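You operate a simulated robot arm through the tools that you are given. There is no shell and no other tool.

You are at the controls of a simulated robot arm. One attempt, no reset.

JOB
Shut the line down: chain stopped, power off, stopper air bled.
Fine: press stop, mode switch to off, red line switch off; shut the red air knob, then bleed the display to zero.

The check looks at the end state, three seconds after you hand in, the way a careful person would. Anything else that was tipped, shoved, dropped, spilled or broken makes it a failure. Lids that push on must go on centred and level and be pressed home; caps that screw on are set level and turned clockwise until they are tight.

ROBOT AND FRAMES
A 7-joint arm with a two-finger parallel gripper, fixed in place. Base frame: the origin is on the floor under the middle of its stand, x ahead of it, y to its left, z up; the work surface is at about z = 800. Units: mm, rad, N and s.
It reaches about 1247 mm from its shoulder. Its first joint turns from -2.304 to 2.304 rad. Payload 3.91 kg.
The tool frame sits at the grasp point between the pads (the TCP): z along the fingers, y along the line on which they close. The tips reach 30 mm beyond it. The gripper opens to 110 mm. The fingers are 20 mm wide and 10 mm thick; the gripper's body (48 by 112 mm) begins 55 mm behind the TCP.
Orientation is that of the tool frame in the base frame, as [roll, pitch, yaw] about the fixed x, y, z axes, in that order (R = Rz(yaw) Ry(pitch) Rx(roll)). With the fingers straight down and closing along the base's y, the tool's x points along the base's -x, its y along +y and its z along -z.

CONTROLS
- The arm moves only by the tool move_arm. Its argument "series" is a list of rows, each a list of 7 numbers: the opening, from 0 (shut) to 1 (fully open), then the shift along the tool's x, y, z in units of 200 mm (1.0 is 200 mm), then the turn, a rotation vector about the tool's x, y, z in units of 180 degrees (1.0 is 180 degrees). In form: [[claw, dx, dy, dz, rx, ry, rz], ...]. A call has 1 to 20 rows; each row is the pose to reach, as a shift and turn from the pose commanded when the call began, along the tool's axes at that moment. A call with a number of a shift or a turn outside -1 to 1 is refused whole. Rows are played at 5 a second. More than 50 mm and 0.15 rad between two rows, or a gripper value outside its range, and nothing of the call is played. A pose out of reach is approached as far as the arm can. The call stops where the force on the tool passes 40 N (or 10 N more than at its start, if that is more) or the arm is blocked; 0.2 s more then pass. Each finger travels about 108 mm/s and halts on what it meets, pressing with about 25 N; the grip force reading is that of the motor and also rises with nothing between the fingers. The clock runs only during rows and for 0.2 s after the last one: add rows that repeat a pose to give the fingers time. The reply holds the time, the measured pose of the TCP, the force on the tool along the base axes, the opening and the grip force, in the units named above and with some noise, with the torque about the TCP (base axes, N m) and any sound that the robot's microphone picked up, and new pictures: "pictures" is both (left out), scene, wrist or none.
- Cameras (640 x 400 px; columns grow to the right, rows downward): "scene" is fixed at [394.8, 647.4, 1428.6]; the picture's right is [-0.82, -0.57, 0.00], its down [-0.56, 0.80, -0.22] and it looks along [0.13, -0.18, -0.97] (base axes); focal length 214 px, centre (320, 200). "wrist" rides on the gripper at [72, 17, -103] in the tool frame; the picture's right is [-0.23, 0.97, 0.00], its down [-0.76, -0.18, -0.62] and it looks along [-0.61, -0.14, 0.78] (tool axes); focal length 222 px, centre (320, 200). There is no depth. A picture from a camera that has moved, and an enlarged one, comes with that camera's place and axes in the base frame and with its lens. The place of the scene camera against the robot may be out by one fixed shift of up to 18 mm in any direction.
- inspect(camera, box): a new picture of the part [left, top, right, bottom] of that camera's present view, enlarged. It takes no simulated time.
- finish_job(): hands the job in; it is judged then, once.

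Nothing tells you positions but the pictures and the camera data. Unless the task says otherwise, let go and move clear before handing in.

The tools are called after "Call:" as name(argument=value, ...) on one line, values as JSON. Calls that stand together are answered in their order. move_arm: Moves the arm, as the interface text tells. Its arguments: {"type":"object","properties":{"series":{"type":"array","items":{"type":"array","items":{"type":"number"}}},"pictures":{"type":"string","enum":["both","scene","wrist","none"]}},"required":["series"]} The other tools are called the same way: inspect (camera, box) takes an enlarged picture of a part of a camera's view; finish_job () hands the job in.

At the start:

```text
time: 0.0
ee_pos: [540.7, 197.6, 1190.6]
ee_rot: [3.14, 0.001, -3.141]
ft_force: [0.5, 1.2, 0.3]
torque: [0.0, 0.01, -0.01]
gripper_width: 109.8
gripper_force: 0.0
```

scene: 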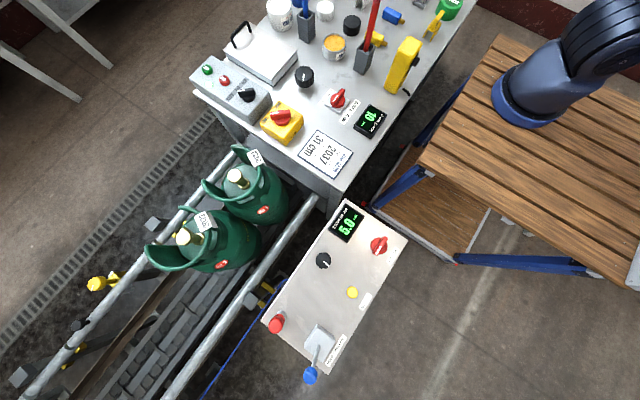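
wrist: 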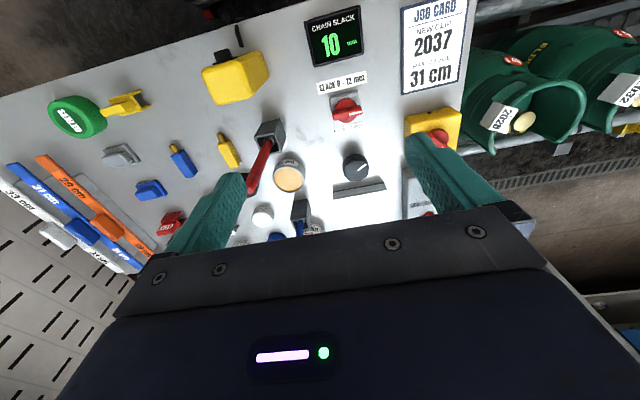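

I see a bench with a control box (green/red buttons, black mode switch), a yellow box with a red switch, and a side panel with an air display and knobs. I'll take enlarged pictures before moving anything.

Call:
inspect(camera="scene", box=[180, 40, 340, 140])

Call:
inspect(camera="scene", box=[240, 80, 400, 180])

Call:
inspect(camera="scene", box=[250, 190, 410, 290])

Call:
inspect(camera="scene", box=[250, 280, 410, 390])

Call:
inspect(camera="scene", box=[260, 0, 480, 138])

Call:
inspect(camera="wrist", box=[200, 0, 520, 200])

```text
4.00 times, centred on (260, 90) of scene
camera zoom: at [394.8, 647.4, 1428.6], right [-0.82, -0.57, 0.0], down [-0.56, 0.8, -0.22], along [0.13, -0.18, -0.97], focal length 858 px, centre (560, 640)
```

zoom: 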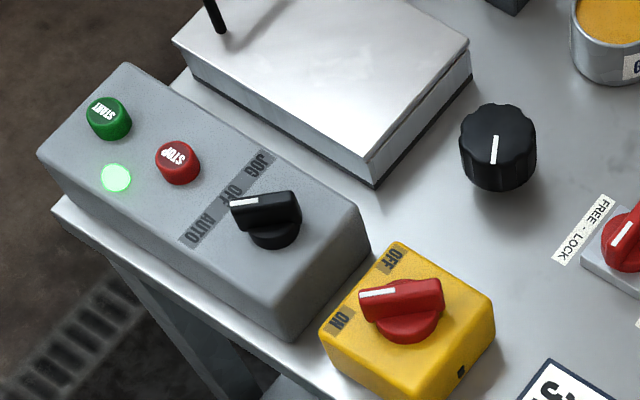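

```text
4.00 times, centred on (320, 130) of scene
camera zoom: at [394.8, 647.4, 1428.6], right [-0.82, -0.57, 0.0], down [-0.56, 0.8, -0.22], along [0.13, -0.18, -0.97], focal length 858 px, centre (320, 480)
```

zoom: 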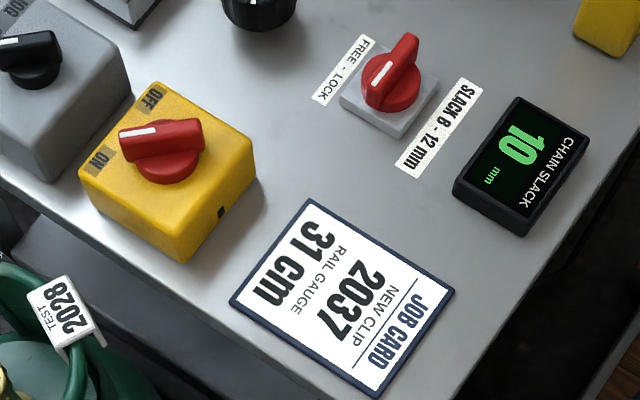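

```text
4.00 times, centred on (330, 240) of scene
camera zoom: at [394.8, 647.4, 1428.6], right [-0.82, -0.57, 0.0], down [-0.56, 0.8, -0.22], along [0.13, -0.18, -0.97], focal length 858 px, centre (280, 40)
```

zoom: 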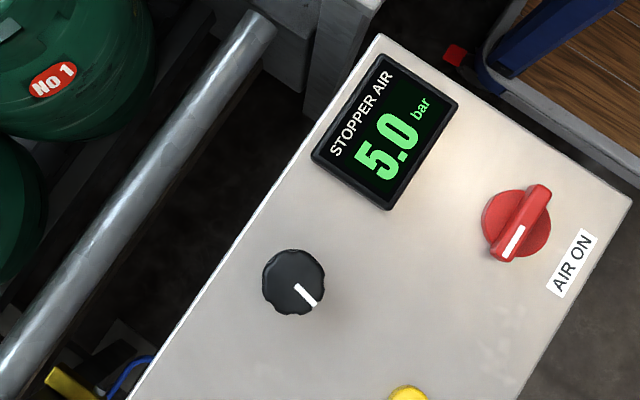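

```text
3.64 times, centred on (330, 335) of scene
camera zoom: at [394.8, 647.4, 1428.6], right [-0.82, -0.57, 0.0], down [-0.56, 0.8, -0.22], along [0.13, -0.18, -0.97], focal length 780 px, centre (284, -291)
```

zoom: 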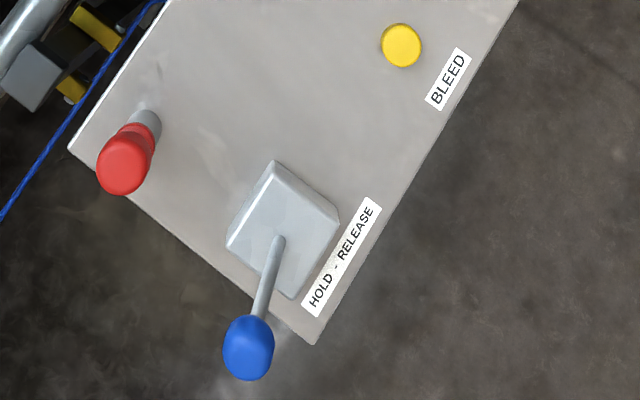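

```text
2.90 times, centred on (370, 69) of scene
camera zoom: at [394.8, 647.4, 1428.6], right [-0.82, -0.57, 0.0], down [-0.56, 0.8, -0.22], along [0.13, -0.18, -0.97], focal length 622 px, centre (175, 580)
```

zoom: 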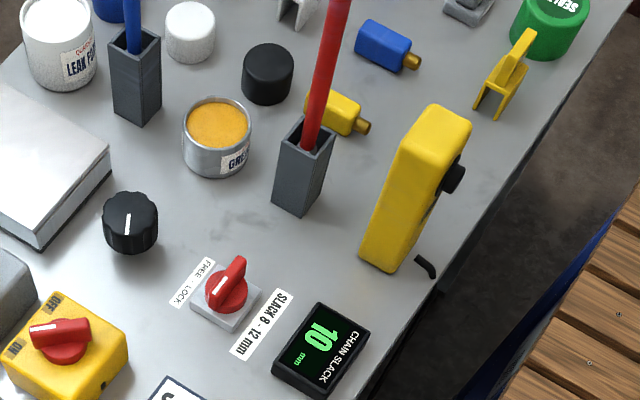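

```text
2.00 times, centred on (360, 100) of wrist
camera zoom: at [468.6, 214.0, 1294.3], right [0.23, 0.97, 0.0], down [0.76, -0.18, 0.62], along [0.61, -0.14, -0.78], focal length 444 px, centre (240, 400)
```

zoom: 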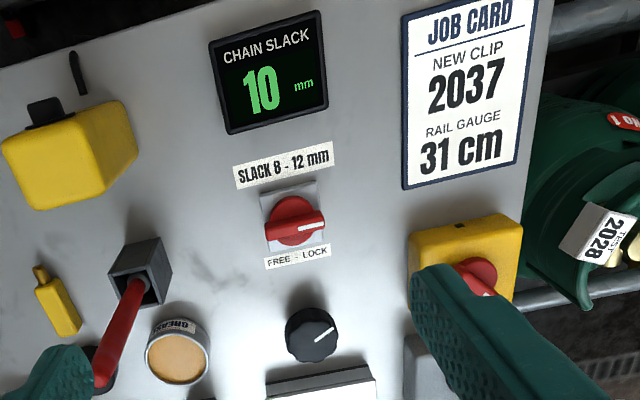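

The control box sits around x≈830–920, y≈405, the yellow line switch at about (705, 404), and the air panel lies off to the left at about (260–370, 550–700). I'll move over the control box with the gripper closed and look at it from above.

Call:
move_arm(series=[[0.8, -0.15, 0.106, 0.05, 0, 0, 0], [0.6, -0.3, 0.212, 0.1, 0, 0, 0], [0.4, -0.45, 0.318, 0.15, 0, 0, 0], [0.2, -0.6, 0.424, 0.2, 0, 0, 0], [0, -0.75, 0.53, 0.25, 0, 0, 0], [0, -0.75, 0.53, 0.25, 0, 0, 0]], pictures="both")

```text
time: 1.4
ee_pos: [689.8, 305.7, 1138.6]
ee_rot: [3.141, 0.001, 3.141]
ft_force: [-0.4, 0.8, 0.6]
torque: [-0.01, 0.0, 0.02]
gripper_width: 0.0
gripper_force: 24.7
camera wrist: at [616.9, 321.8, 1242.1], right [0.23, 0.97, 0.0], down [0.76, -0.18, 0.62], along [0.61, -0.14, -0.78], focal length 222 px, centre (320, 200)
```

scene: 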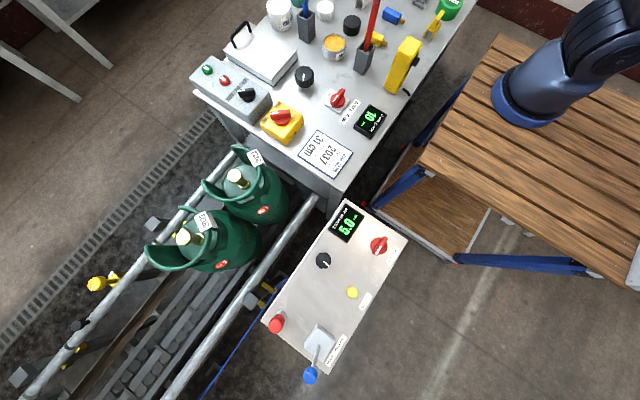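
wrist: 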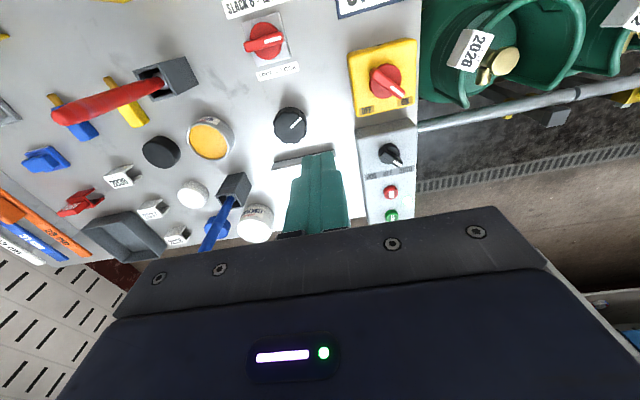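

The wrist view now shows the control box and the yellow line switch clearly. I'll enlarge it to read the labels and locate each control.

Call:
inspect(camera="wrist", box=[330, 30, 490, 130])

Call:
inspect(camera="wrist", box=[330, 120, 490, 220])

```text
4.00 times, centred on (410, 80) of wrist
camera zoom: at [616.9, 321.8, 1242.1], right [0.23, 0.97, 0.0], down [0.76, -0.18, 0.62], along [0.61, -0.14, -0.78], focal length 888 px, centre (-40, 680)
```

zoom: 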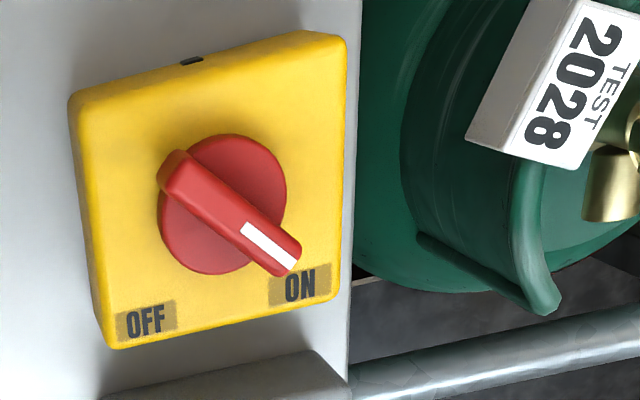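

```text
4.00 times, centred on (410, 170) of wrist
camera zoom: at [616.9, 321.8, 1242.1], right [0.23, 0.97, 0.0], down [0.76, -0.18, 0.62], along [0.61, -0.14, -0.78], focal length 888 px, centre (-40, 320)
```

zoom: 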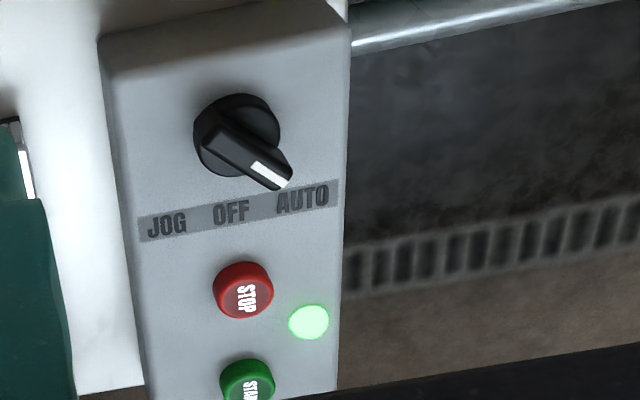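

Labels are readable: the line switch points to ON with OFF at its −y corner, and the mode switch points to AUTO with OFF along +x. STOP is near (910, 400, 880). I'll hover the closed fingers above STOP.

Call:
move_arm(series=[[0, -0.165, 0.08, 0.1, 0, 0, 0], [0, -0.33, 0.16, 0.2, 0, 0, 0], [0, -0.5, 0.24, 0.3, 0, 0, 0], [0, -0.67, 0.32, 0.4, 0, 0, 0], [0, -0.84, 0.4, 0.5, 0, 0, 0], [0, -1.0, 0.48, 0.6, 0, 0, 0], [0, -1.0, 0.48, 0.6, 0, 0, 0]], pictures="both")

```text
time: 3.0
ee_pos: [892.5, 399.5, 1022.4]
ee_rot: [3.14, 0.0, -3.14]
ft_force: [-0.3, 0.1, 0.5]
torque: [0.01, -0.01, 0.0]
gripper_width: 0.1
gripper_force: 25.1
camera wrist: at [819.8, 416.3, 1125.3], right [0.23, 0.97, 0.0], down [0.76, -0.18, 0.62], along [0.61, -0.14, -0.78], focal length 222 px, centre (320, 200)
```

scene: 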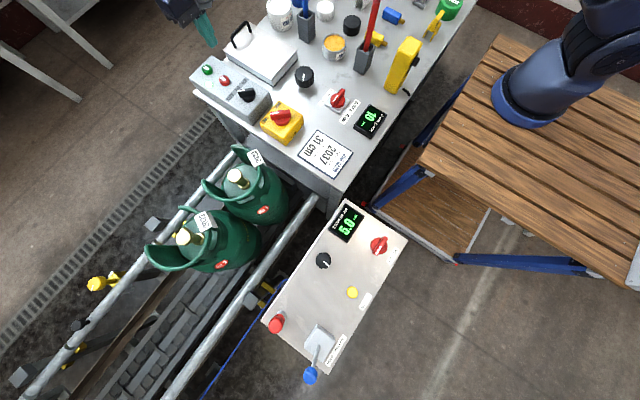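
wrist: 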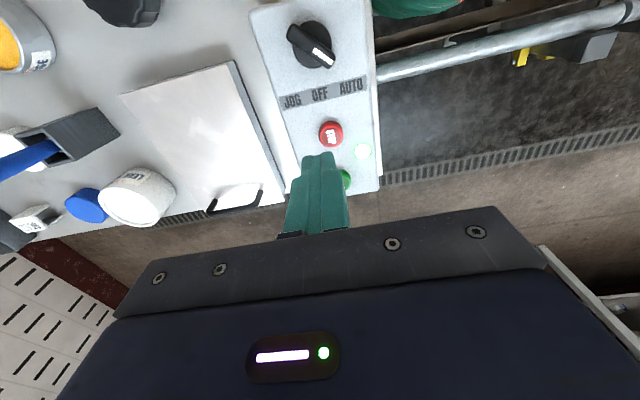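

The fingers hang just above the STOP button area. I'll enlarge this view to fix the button positions.

Call:
inspect(camera="wrist", box=[240, 80, 400, 200])

Call:
inspect(camera="wrist", box=[240, 0, 400, 100])

```text
3.33 times, centred on (320, 140) of wrist
camera zoom: at [819.8, 416.3, 1125.3], right [0.23, 0.97, 0.0], down [0.76, -0.18, 0.62], along [0.61, -0.14, -0.78], focal length 740 px, centre (320, 400)
```

zoom: 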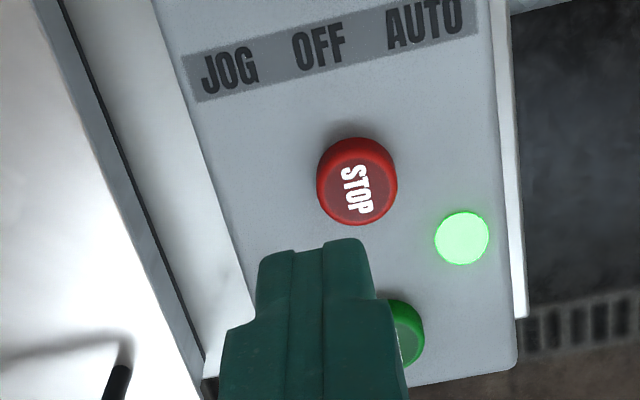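

```text
4.00 times, centred on (320, 50) of wrist
camera zoom: at [819.8, 416.3, 1125.3], right [0.23, 0.97, 0.0], down [0.76, -0.18, 0.62], along [0.61, -0.14, -0.78], focal length 888 px, centre (320, 800)
```

zoom: 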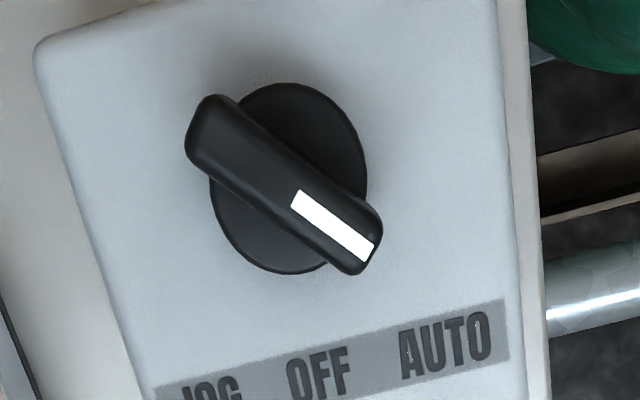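

STOP's cap comes out near (928, 404, ~862) from the two wrist views. I'll move over it and drop to about 35 mm above before checking alignment.

Call:
move_arm(series=[[0, -0.09, 0.01, 0.11, 0, 0, 0], [0, -0.18, 0.02, 0.22, 0, 0, 0], [0, -0.185, 0.02, 0.33, 0, 0, 0], [0, -0.185, 0.02, 0.45, 0, 0, 0], [0, -0.185, 0.02, 0.45, 0, 0, 0]], pictures="both")

Call:
inspect(camera="wrist", box=[240, 80, 400, 200])

Call:
inspect(camera="scene", box=[160, 20, 320, 120])

```text
time: 4.2
ee_pos: [926.9, 403.4, 931.1]
ee_rot: [-3.141, 0.0, -3.141]
ft_force: [-0.3, 0.0, -0.7]
torque: [-0.03, 0.0, 0.0]
gripper_width: 0.0
gripper_force: 24.7
camera wrist: at [855.1, 420.4, 1033.9], right [0.23, 0.97, 0.0], down [0.76, -0.18, 0.62], along [0.61, -0.14, -0.78], focal length 222 px, centre (320, 200)
```

scene: 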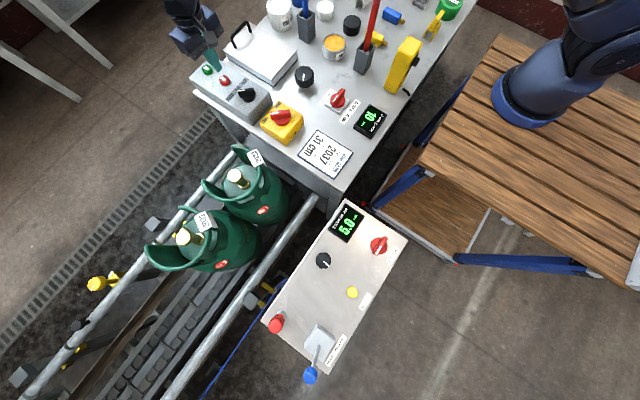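
wrist: 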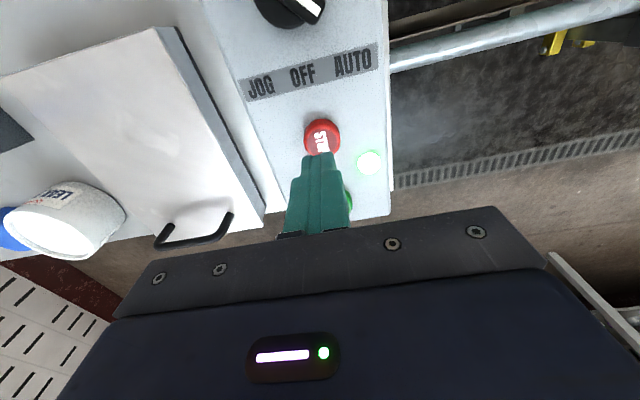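

```text
3.33 times, centred on (320, 140) of wrist
camera zoom: at [855.1, 420.4, 1033.9], right [0.23, 0.97, 0.0], down [0.76, -0.18, 0.62], along [0.61, -0.14, -0.78], focal length 740 px, centre (320, 400)
```

zoom: 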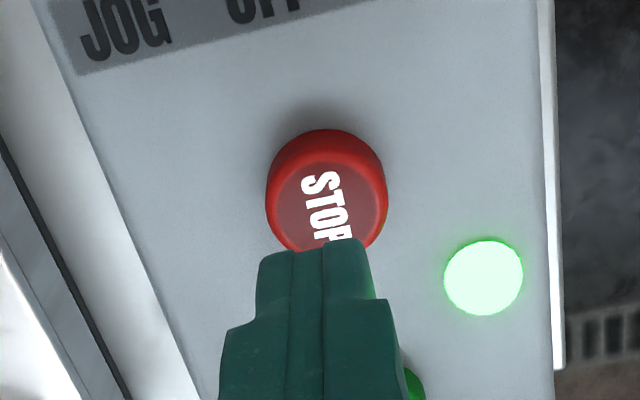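

```text
4.00 times, centred on (240, 70) of scene
camera zoom: at [394.8, 647.4, 1428.6], right [-0.82, -0.57, 0.0], down [-0.56, 0.8, -0.22], along [0.13, -0.18, -0.97], focal length 858 px, centre (640, 720)
```

zoom: 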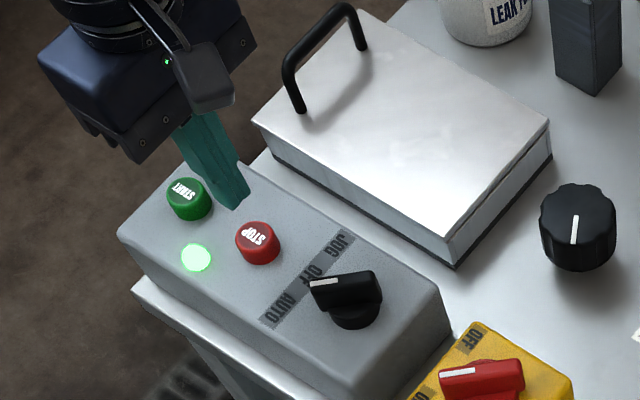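

The tip is close to over STOP, perhaps a few mm short in x. I'll shift 5 mm further out and descend to about 10–20 mm above the cap, then recheck.

Call:
move_arm(series=[[0, -0.025, 0.0, 0.05, 0, 0, 0], [0, -0.025, 0.0, 0.11, 0, 0, 0], [0, -0.025, 0.0, 0.11, 0, 0, 0]], pictures="none")

Call:
inspect(camera="wrist", box=[240, 80, 400, 200])

Call:
inspect(camera="scene", box=[180, 40, 280, 102])

```text
time: 5.0
ee_pos: [933.6, 404.1, 908.0]
ee_rot: [-3.141, 0.0, -3.141]
ft_force: [0.1, -0.5, 0.6]
torque: [0.0, -0.03, 0.02]
gripper_width: 0.3
gripper_force: 25.1
```

```text
3.33 times, centred on (320, 140) of wrist
camera zoom: at [861.2, 420.4, 1011.6], right [0.23, 0.97, 0.0], down [0.76, -0.18, 0.62], along [0.61, -0.14, -0.78], focal length 740 px, centre (320, 400)
```

zoom: 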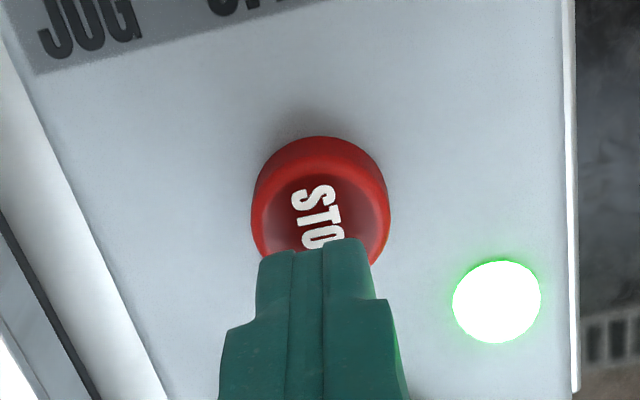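

```text
6.40 times, centred on (230, 71) of scene
camera zoom: at [394.8, 647.4, 1428.6], right [-0.82, -0.57, 0.0], down [-0.56, 0.8, -0.22], along [0.13, -0.18, -0.97], focal length 1373 px, centre (896, 1026)
```

zoom: 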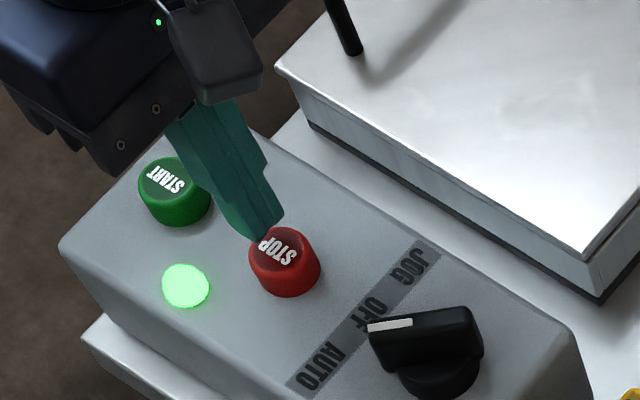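

The tip sits about 15 mm above the STOP cap and within a few mm of its centre. I'll press down in small steps and watch the force.

Call:
move_arm(series=[[0, 0.01, -0.005, 0.025, 0, 0, 0], [0, 0.01, -0.005, 0.05, 0, 0, 0], [0, 0.01, -0.005, 0.06, 0, 0, 0], [0, 0.01, -0.005, 0.07, 0, 0, 0], [0, 0.01, -0.005, 0.08, 0, 0, 0], [0, 0.01, -0.005, 0.09, 0, 0, 0], [0, 0.01, -0.005, 0.1, 0, 0, 0]], pictures="none")

Call:
inspect(camera="scene", box=[180, 40, 280, 102])

Call:
inspect(camera="wrist", box=[240, 80, 400, 200])

```text
time: 6.6
ee_pos: [930.4, 403.1, 892.0]
ee_rot: [3.141, 0.001, -3.141]
ft_force: [-4.0, -3.0, 21.4]
torque: [-0.14, 0.14, 0.09]
gripper_width: 0.0
gripper_force: 25.6
heard: click
```

```text
6.40 times, centred on (230, 71) of scene
camera zoom: at [394.8, 647.4, 1428.6], right [-0.82, -0.57, 0.0], down [-0.56, 0.8, -0.22], along [0.13, -0.18, -0.97], focal length 1373 px, centre (896, 1026)
```

zoom: 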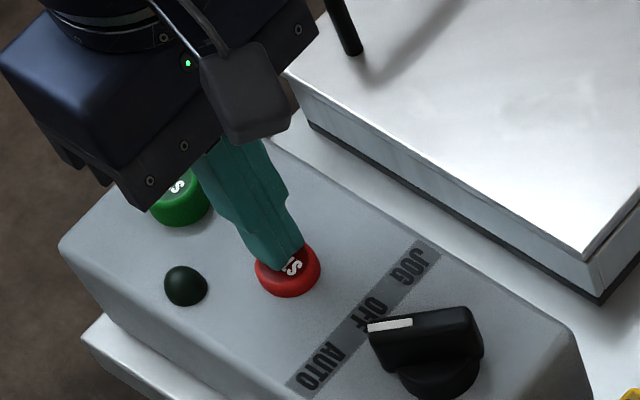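

```text
3.33 times, centred on (320, 140) of wrist
camera zoom: at [858.8, 419.0, 994.5], right [0.23, 0.97, 0.0], down [0.76, -0.18, 0.62], along [0.61, -0.14, -0.78], focal length 740 px, centre (320, 400)
```

zoom: 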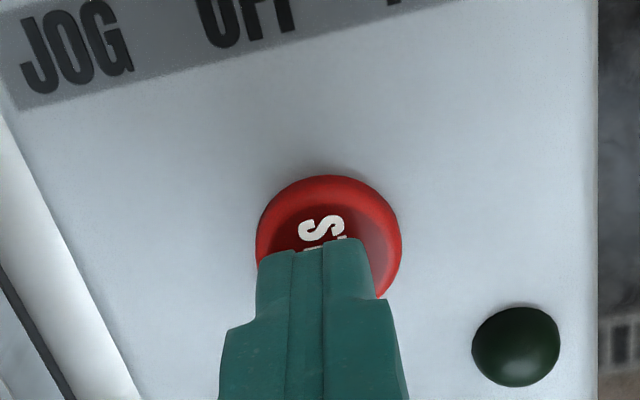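

The click sounded and the green lamp went out, so STOP is done. Next I'll lift, move over the mode switch at about (834, 404), and turn the gripper so it closes across the handle, which currently points 45° toward AUTO.

Call:
move_arm(series=[[0, 0, 0, -0.2, 0, 0, 0], [0, 0, 0, -0.4, 0, 0, 0], [0.1, 0.1, 0.0, -0.5, 0, 0, -0.036], [0.2, 0.2, 0.005, -0.5, 0, 0, -0.072], [0.3, 0.3, 0.005, -0.5, 0, 0, -0.108], [0.4, 0.4, 0.01, -0.5, 0, 0, -0.144], [0.4, 0.48, 0.01, -0.5, 0, 0, -0.18], [0.4, 0.48, 0.01, -0.5, 0, 0, -0.216], [0.4, 0.48, 0.01, -0.5, 0, 0, -0.25], [0.4, 0.48, 0.01, -0.5, 0, 0, -0.25]], pictures="both")

Call:
inspect(camera="wrist", box=[240, 80, 400, 200])

Call:
inspect(camera="scene", box=[180, 40, 300, 115])

```text
time: 8.8
ee_pos: [835.1, 403.6, 987.9]
ee_rot: [-3.142, 0.0, -2.354]
ft_force: [0.7, 0.0, 0.2]
torque: [0.0, 0.0, 0.01]
gripper_width: 43.9
gripper_force: 0.1
camera wrist: at [771.5, 364.3, 1092.3], right [-0.53, 0.85, 0.0], down [0.66, 0.41, 0.62], along [0.53, 0.33, -0.78], focal length 222 px, centre (320, 200)
```

scene: 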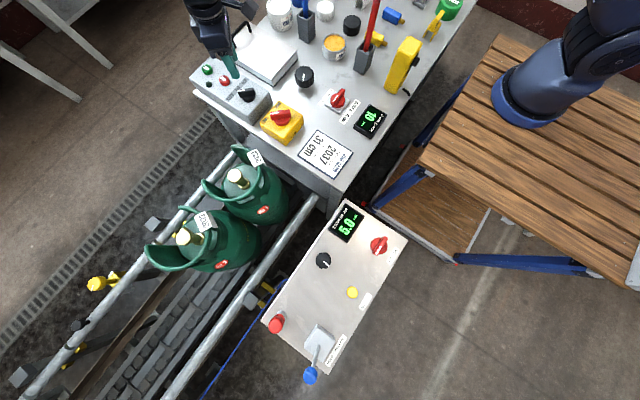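
wrist: 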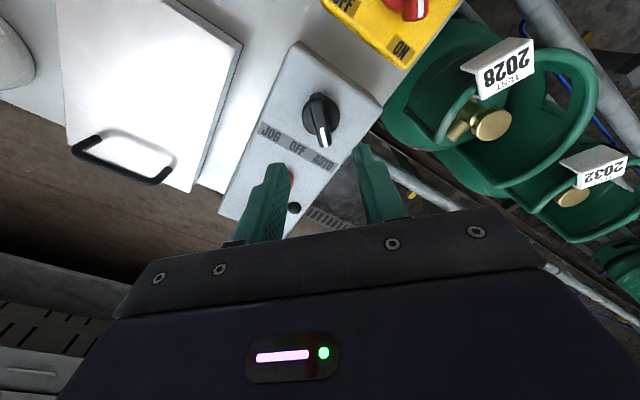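

```text
3.33 times, centred on (320, 140) of wrist
camera zoom: at [771.5, 364.3, 1092.3], right [-0.53, 0.85, 0.0], down [0.66, 0.41, 0.62], along [0.53, 0.33, -0.78], focal length 740 px, centre (320, 400)
```

zoom: 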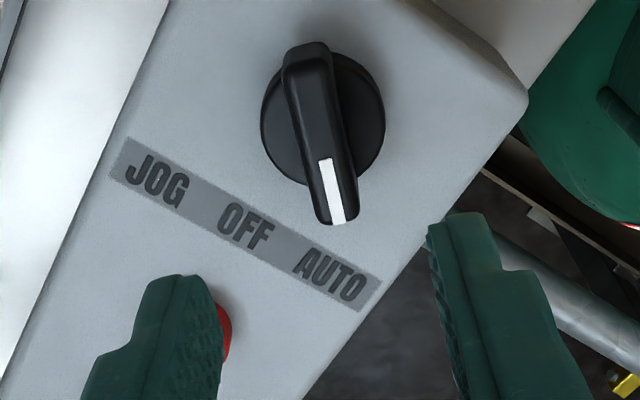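

```text
5.33 times, centred on (240, 78) of scene
camera zoom: at [394.8, 647.4, 1428.6], right [-0.82, -0.57, 0.0], down [-0.56, 0.8, -0.22], along [0.13, -0.18, -0.97], focal length 1144 px, centre (747, 853)
```

zoom: 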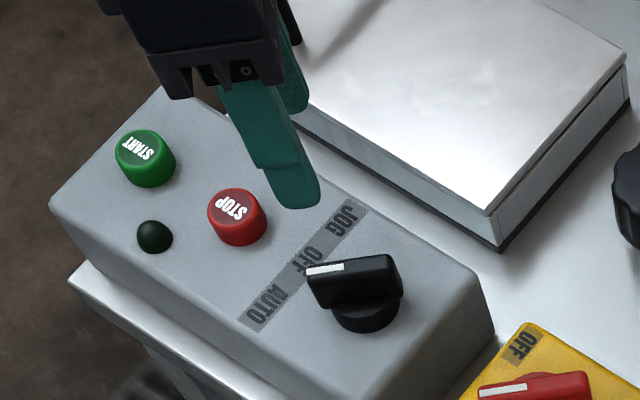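

The gripper is lined up over the mode switch handle, which lies straight along the view column and on centre. I'll go straight down so the tips sit beside the handle, just above its round base.

Call:
move_arm(series=[[0.4, 0, 0, 0.15, 0, 0, 0], [0.4, 0, 0, 0.3, 0, 0, 0], [0.4, 0, 0, 0.38, 0, 0, 0], [0.4, 0, 0, 0.42, 0, 0, 0], [0.4, 0, 0, 0.45, 0, 0, 0], [0.4, 0, 0, 0.45, 0, 0, 0]], pictures="none")

Call:
inspect(camera="wrist", box=[240, 80, 400, 200])

Call:
inspect(camera="scene", box=[200, 60, 296, 120])

```text
time: 10.2
ee_pos: [835.2, 402.9, 898.6]
ee_rot: [-3.139, 0.0, -2.356]
ft_force: [0.7, 0.5, -0.2]
torque: [0.0, 0.0, 0.01]
gripper_width: 43.8
gripper_force: 0.1
```

```text
3.33 times, centred on (320, 140) of wrist
camera zoom: at [772.1, 363.9, 1001.6], right [-0.53, 0.85, 0.0], down [0.66, 0.41, 0.62], along [0.53, 0.33, -0.78], focal length 740 px, centre (320, 400)
```

zoom: 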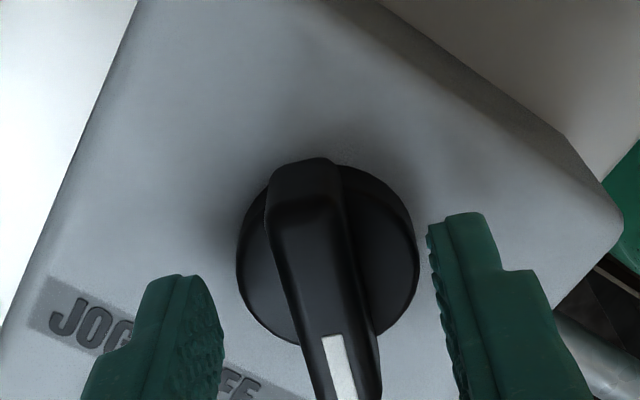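

```text
6.67 times, centred on (248, 90) of scene
camera zoom: at [394.8, 647.4, 1428.6], right [-0.82, -0.57, 0.0], down [-0.56, 0.8, -0.22], along [0.13, -0.18, -0.97], focal length 1430 px, centre (800, 933)
```

zoom: 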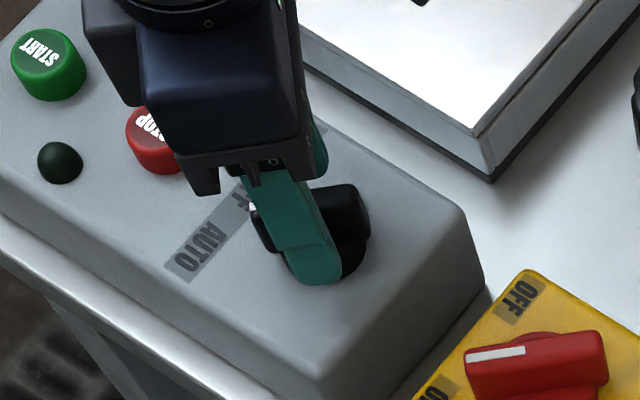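

The tips straddle the handle at the right height, with about 1.5 mm of sideways correction needed. I'll nudge that and close on the handle.

Call:
move_arm(series=[[0.4, 0, 0.0075, 0.005, 0, 0, 0], [0.2, 0, 0.0075, 0.005, 0, 0, 0], [0.1, 0, 0.0075, 0.005, 0, 0, 0], [0.05, 0, 0.0075, 0.005, 0, 0, 0], [0.05, 0, 0.0075, 0.005, 0, 0, 0]], pictures="none")

Call:
inspect(camera="wrist", box=[240, 80, 400, 200])

```text
time: 11.4
ee_pos: [834.5, 404.0, 897.1]
ee_rot: [3.142, 0.001, -2.356]
ft_force: [3.5, -3.3, -1.0]
torque: [0.05, -0.15, -0.01]
gripper_width: 13.9
gripper_force: 44.6
```

```text
3.33 times, centred on (320, 140) of wrist
camera zoom: at [771.2, 365.1, 1001.0], right [-0.53, 0.85, 0.0], down [0.66, 0.41, 0.62], along [0.53, 0.33, -0.78], focal length 740 px, centre (320, 400)
```

zoom: 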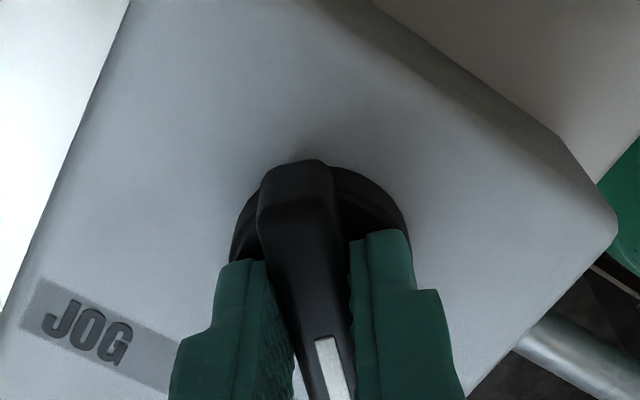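

The handle is held (13.9 mm between the pads). Now I'll turn it 45° clockwise seen from above, from AUTO to OFF.

Call:
move_arm(series=[[0.05, 0, -0.003, 0, 0, 0, 0.036], [0.05, 0, -0.003, 0, 0, 0, 0.072], [0.05, 0, -0.003, 0, 0, 0, 0.108], [0.05, 0, -0.003, 0, 0, 0, 0.144], [0.05, 0, -0.003, 0, 0, 0, 0.18], [0.05, 0, -0.003, 0, 0, 0, 0.216], [0.05, 0, -0.003, 0, 0, 0, 0.25], [0.05, 0, -0.003, 0, 0, 0, 0.25]], pictures="none")

Call:
inspect(camera="wrist", box=[240, 80, 400, 200])

Call:
inspect(camera="scene", box=[200, 60, 296, 120])

```text
time: 13.2
ee_pos: [834.1, 404.8, 896.9]
ee_rot: [-3.141, 0.001, 3.14]
ft_force: [-6.7, -11.1, -5.3]
torque: [-0.23, -0.91, -0.03]
gripper_width: 14.2
gripper_force: 44.4
```

```text
3.33 times, centred on (320, 140) of wrist
camera zoom: at [761.9, 422.0, 1001.1], right [0.23, 0.97, 0.0], down [0.76, -0.18, 0.62], along [0.61, -0.14, -0.78], focal length 740 px, centre (320, 400)
```

zoom: 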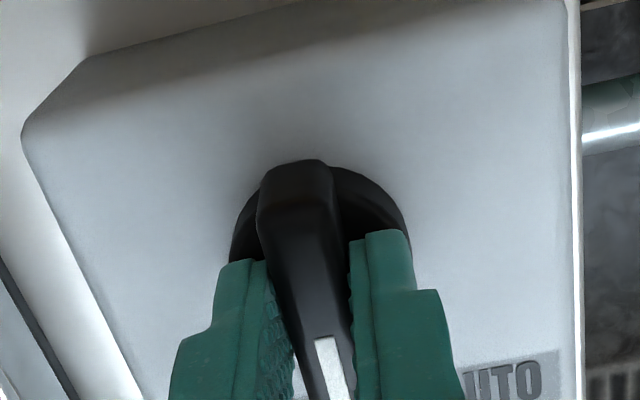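

```text
6.67 times, centred on (248, 90) of scene
camera zoom: at [394.8, 647.4, 1428.6], right [-0.82, -0.57, 0.0], down [-0.56, 0.8, -0.22], along [0.13, -0.18, -0.97], focal length 1430 px, centre (800, 933)
```

zoom: 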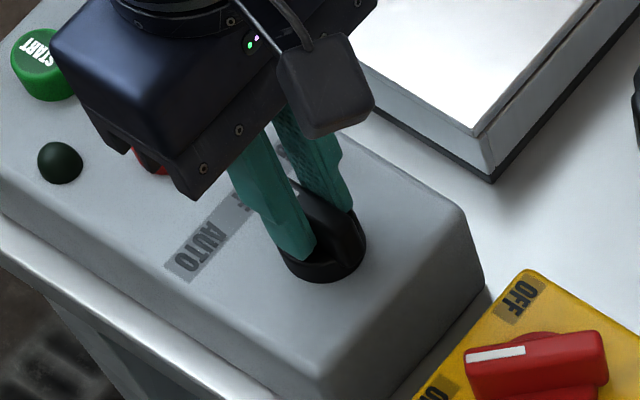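

The handle has turned with the gripper to point along +x, at OFF. I'll open the fingers, lift straight up, and check that it stays there.

Call:
move_arm(series=[[0.2, 0, 0, 0, 0, 0, 0], [0.4, 0, 0, 0, 0, 0, 0], [0.4, 0, 0, 0, 0, 0, 0], [0.4, 0, 0, -0.1, 0, 0, 0], [0.4, 0, 0, -0.3, 0, 0, 0], [0.4, 0, 0, -0.5, 0, 0, 0], [0.4, 0, 0, -0.5, 0, 0, 0]], pictures="none")

Call:
inspect(camera="wrist", box=[240, 60, 400, 180])

Call:
inspect(camera="scene", box=[200, 60, 296, 120])

```text
time: 14.8
ee_pos: [835.2, 403.4, 998.2]
ee_rot: [3.14, -0.001, -3.141]
ft_force: [0.0, 0.5, 0.2]
torque: [0.01, -0.02, 0.01]
gripper_width: 44.1
gripper_force: 0.2
```

```text
3.33 times, centred on (320, 120) of wrist
camera zoom: at [762.7, 420.5, 1102.2], right [0.23, 0.97, 0.0], down [0.76, -0.18, 0.62], along [0.61, -0.14, -0.78], focal length 740 px, centre (320, 467)
```

zoom: 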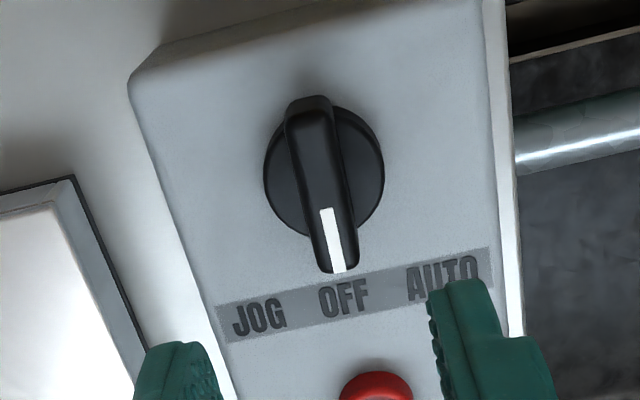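

```text
6.67 times, centred on (248, 90) of scene
camera zoom: at [394.8, 647.4, 1428.6], right [-0.82, -0.57, 0.0], down [-0.56, 0.8, -0.22], along [0.13, -0.18, -0.97], focal length 1430 px, centre (800, 933)
```

zoom: 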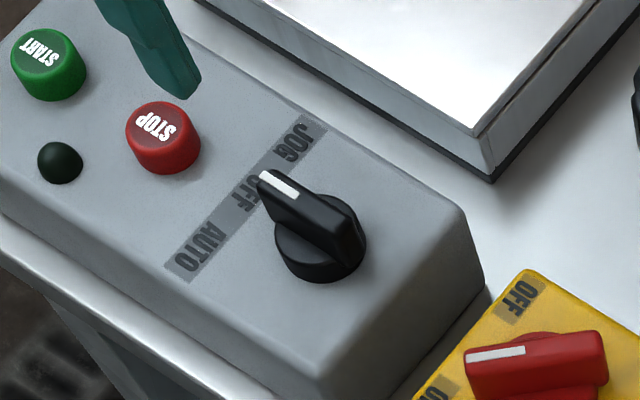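

The mode switch now points at OFF and holds there. Next is the red line switch on the yellow box at about (708, 402); I'll move over it with the gripper turned 45° across its handle.

Call:
move_arm(series=[[0.4, 0.1, 0, 0.0, 0, 0, -0.036], [0.4, 0.2, 0, 0.0, 0, 0, -0.072], [0.45, 0.3, -0.005, 0.0, 0, 0, -0.108], [0.5, 0.4, -0.01, 0.0, 0, 0, -0.144], [0.5, 0.5, -0.015, 0.0, 0, 0, -0.18], [0.5, 0.58, -0.015, 0.0, 0, 0, -0.216], [0.5, 0.63, -0.015, 0.0, 0, 0, -0.25], [0.5, 0.63, -0.015, 0.0, 0, 0, -0.25]], pictures="both")

Call:
inspect(camera="wrist", box=[240, 60, 400, 180])

Call:
inspect(camera="scene", box=[220, 80, 332, 150])

```text
time: 16.6
ee_pos: [709.3, 400.8, 999.4]
ee_rot: [-3.141, -0.001, -2.355]
ft_force: [0.2, -0.1, 0.1]
torque: [-0.05, -0.02, 0.01]
gripper_width: 55.0
gripper_force: 0.1
camera wrist: at [645.9, 361.8, 1102.6], right [-0.53, 0.85, 0.0], down [0.66, 0.41, 0.62], along [0.53, 0.33, -0.78], focal length 222 px, centre (320, 200)
```

scene: 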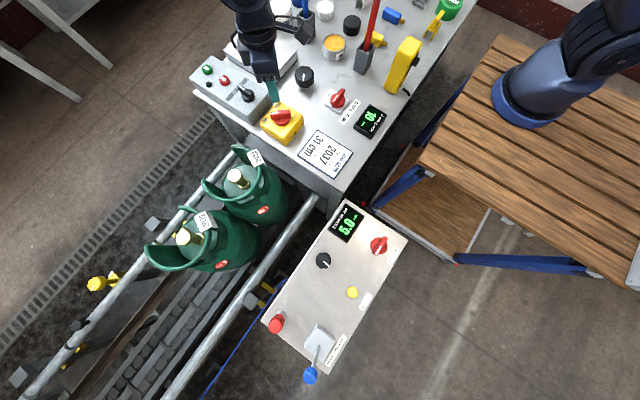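
wrist: 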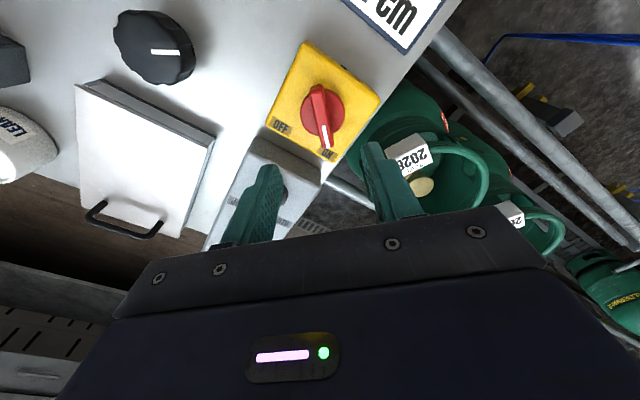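

```text
3.33 times, centred on (320, 120) of wrist
camera zoom: at [645.9, 361.8, 1102.6], right [-0.53, 0.85, 0.0], down [0.66, 0.41, 0.62], along [0.53, 0.33, -0.78], focal length 740 px, centre (320, 467)
```

zoom: 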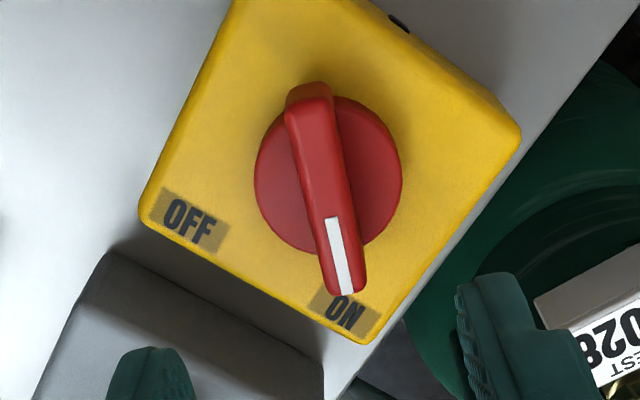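

```text
5.71 times, centred on (276, 115) of scene
camera zoom: at [394.8, 647.4, 1428.6], right [-0.82, -0.57, 0.0], down [-0.56, 0.8, -0.22], along [0.13, -0.18, -0.97], focal length 1226 px, centre (571, 686)
```

zoom: 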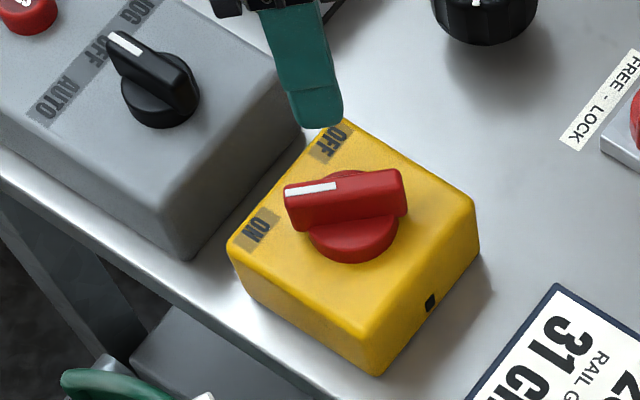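

The line switch handle is aligned with the view column, pivot near (707, 403), round base top about z 864. I'll descend with the fingers either side of the handle.

Call:
move_arm(series=[[0.5, 0, 0.005, 0.2, 0, 0, 0], [0.5, 0, 0.005, 0.35, 0, 0, 0], [0.5, 0, 0.005, 0.43, 0, 0, 0], [0.5, 0, 0.005, 0.48, 0, 0, 0], [0.5, 0, 0.005, 0.48, 0, 0, 0]], pictures="none")

Call:
inspect(camera="wrist", box=[240, 80, 400, 200])

Call:
inspect(camera="scene", box=[220, 80, 332, 150])

```text
time: 17.8
ee_pos: [706.8, 401.9, 902.5]
ee_rot: [-3.141, 0.001, -2.356]
ft_force: [-1.2, 0.7, -0.4]
torque: [0.03, -0.02, 0.01]
gripper_width: 54.8
gripper_force: 0.0
```

```text
3.33 times, centred on (320, 140) of wrist
camera zoom: at [644.1, 363.6, 1005.3], right [-0.53, 0.85, 0.0], down [0.66, 0.41, 0.62], along [0.53, 0.33, -0.78], focal length 740 px, centre (320, 400)
```

zoom: 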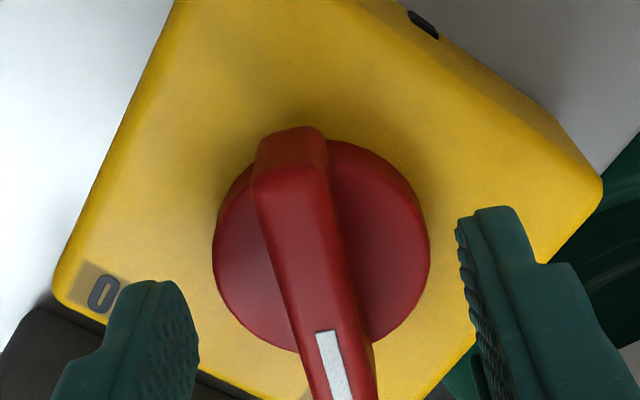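

```text
5.71 times, centred on (276, 115) of scene
camera zoom: at [394.8, 647.4, 1428.6], right [-0.82, -0.57, 0.0], down [-0.56, 0.8, -0.22], along [0.13, -0.18, -0.97], focal length 1226 px, centre (571, 686)
```

zoom: 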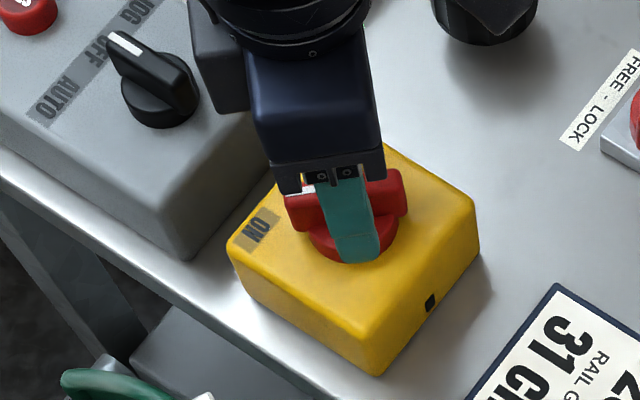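

The fingers straddle the handle and are centred on the pivot. I'll close on it now.

Call:
move_arm(series=[[0.3, 0, 0, 0.005, 0, 0, 0], [0.1, 0, 0, 0.005, 0, 0, 0], [0.05, 0, 0, 0.005, 0, 0, 0], [0.05, 0, 0, 0.005, 0, 0, 0]], pictures="none")

Call:
inspect(camera="wrist", box=[240, 80, 400, 200])

```text
time: 18.8
ee_pos: [707.3, 403.1, 901.5]
ee_rot: [-3.141, 0.0, -2.356]
ft_force: [4.2, -2.7, -1.3]
torque: [0.23, -0.35, -0.02]
gripper_width: 13.9
gripper_force: 44.8
```

```text
3.33 times, centred on (320, 140) of wrist
camera zoom: at [644.4, 363.3, 1004.2], right [-0.53, 0.85, 0.0], down [0.66, 0.41, 0.62], along [0.53, 0.33, -0.78], focal length 740 px, centre (320, 400)
```

zoom: 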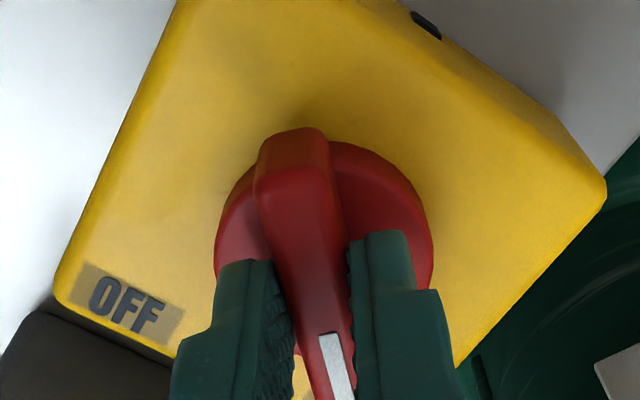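

The handle is gripped. Now I'll turn it 90° clockwise from above, from ON to OFF.

Call:
move_arm(series=[[0.05, 0, -0.002, 0, 0, 0, 0.04], [0.05, 0, -0.002, 0, 0, 0, 0.08], [0.05, 0, -0.002, 0, 0, 0, 0.12], [0.05, 0, -0.002, 0, 0, 0, 0.16], [0.05, 0, -0.002, 0, 0, 0, 0.2], [0.05, 0, -0.002, 0, 0, 0, 0.24], [0.05, 0, -0.002, 0, 0, 0, 0.28], [0.05, 0, -0.002, 0, 0, 0, 0.32], [0.05, 0, -0.002, 0, 0, 0, 0.36], [0.05, 0, -0.002, 0, 0, 0, 0.4], [0.05, 0, -0.002, 0, 0, 0, 0.44], [0.05, 0, -0.002, 0, 0, 0, 0.48], [0.05, 0, -0.002, 0, 0, 0, 0.5], [0.05, 0, -0.002, 0, 0, 0, 0.5]], pictures="none")

Call:
inspect(camera="wrist", box=[240, 80, 400, 200])

Call:
inspect(camera="scene", box=[220, 80, 332, 150])

```text
time: 20.7
ee_pos: [706.3, 405.3, 901.0]
ee_rot: [3.138, 0.0, 2.884]
ft_force: [2.3, 7.6, -4.8]
torque: [-0.34, -0.75, 0.0]
gripper_width: 13.8
gripper_force: 44.9
stopped in row 9: the force on the tool passed its limit at 41 N (the readings are from after the stop); the commanded pose is now the measured one
```

```text
3.33 times, centred on (320, 140) of wrist
camera zoom: at [641.1, 439.9, 1004.3], right [0.47, 0.88, 0.0], down [0.69, -0.37, 0.62], along [0.55, -0.29, -0.78], focal length 740 px, centre (320, 400)
```

zoom: 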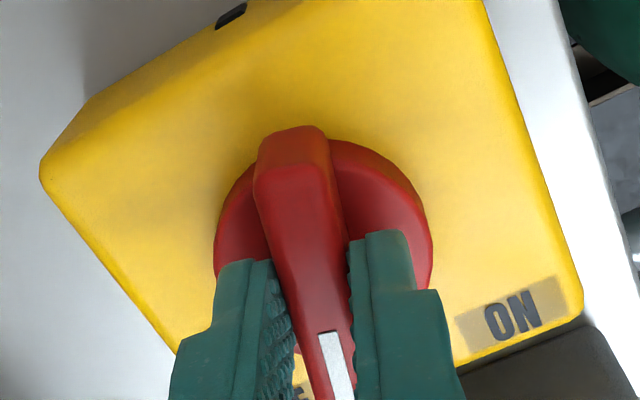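

```text
5.71 times, centred on (276, 115) of scene
camera zoom: at [394.8, 647.4, 1428.6], right [-0.82, -0.57, 0.0], down [-0.56, 0.8, -0.22], along [0.13, -0.18, -0.97], focal length 1226 px, centre (571, 686)
```

zoom: 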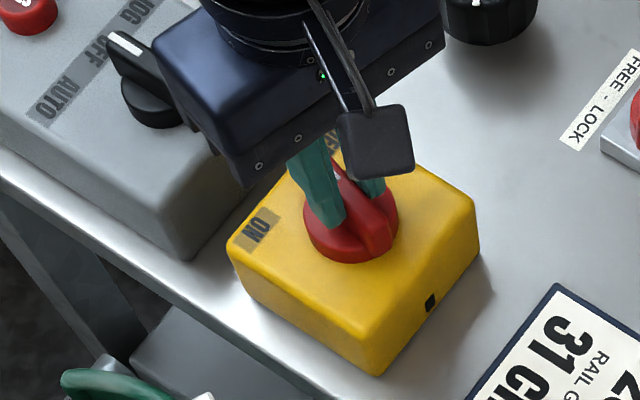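

The turn stopped about 60° round because of side force from a slight off-centre grip. I'll open, look at the pivot again and re-grip centred to finish the remaining 30°.

Call:
move_arm(series=[[0.2, 0, 0, 0, 0, 0, 0], [0.3, 0, 0, 0, 0, 0, 0], [0.3, 0, 0, 0, 0, 0, 0]], pictures="none")

Call:
inspect(camera="wrist", box=[240, 80, 400, 200])

Call:
inspect(camera="scene", box=[220, 80, 332, 150])

```text
time: 21.5
ee_pos: [707.5, 405.4, 899.5]
ee_rot: [3.138, -0.001, 2.884]
ft_force: [0.5, -1.1, 0.6]
torque: [0.03, -0.01, 0.03]
gripper_width: 32.9
gripper_force: 0.0
```

```text
3.33 times, centred on (320, 140) of wrist
camera zoom: at [641.2, 439.3, 1004.5], right [0.47, 0.88, 0.0], down [0.69, -0.37, 0.62], along [0.55, -0.29, -0.78], focal length 740 px, centre (320, 400)
```

zoom: 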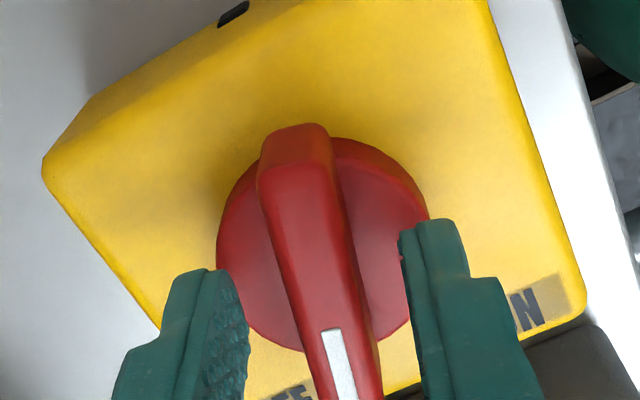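

```text
5.71 times, centred on (276, 115) of scene
camera zoom: at [394.8, 647.4, 1428.6], right [-0.82, -0.57, 0.0], down [-0.56, 0.8, -0.22], along [0.13, -0.18, -0.97], focal length 1226 px, centre (571, 686)
```

zoom: 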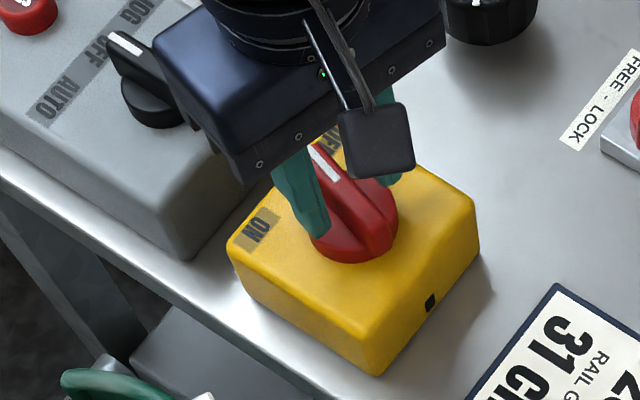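

The handle has stayed about 15° past straight-ahead, so it needs about 30° more. I'll shift about 1.7 mm toward the pivot, re-grip and finish the turn in two parts.

Call:
move_arm(series=[[0.3, -0.0085, 0, 0, 0, 0, 0], [0.1, -0.0085, 0, 0, 0, 0, 0], [0.05, -0.0085, 0, 0, 0, 0, 0], [0.05, -0.0085, 0, 0, 0, 0, 0], [0.05, -0.0085, 0, 0, 0, 0, 0.035], [0.05, -0.0085, 0, 0, 0, 0, 0.07], [0.05, -0.0085, 0, 0, 0, 0, 0.07]], pictures="none")

```text
time: 23.1
ee_pos: [708.5, 405.5, 900.5]
ee_rot: [3.138, -0.001, 2.665]
ft_force: [10.2, 19.8, -0.4]
torque: [0.25, -0.43, -0.01]
gripper_width: 13.7
gripper_force: 45.3
```

The turn continues but the handle pushes the tool toward its +y side. I'll give about 1.2 mm that way and carry on turning.

Call:
move_arm(series=[[0.05, 0, 0.006, 0, 0, 0, 0.0], [0.05, 0, 0.006, 0, 0, 0, 0.033], [0.05, 0, 0.007, 0, 0, 0, 0.066], [0.05, 0, 0.007, 0, 0, 0, 0.066]], pictures="none")

```text
time: 24.1
ee_pos: [708.4, 405.7, 899.7]
ee_rot: [3.14, -0.002, 2.456]
ft_force: [3.2, 5.0, 7.7]
torque: [-0.04, -0.03, -0.05]
gripper_width: 13.9
gripper_force: 45.0
```

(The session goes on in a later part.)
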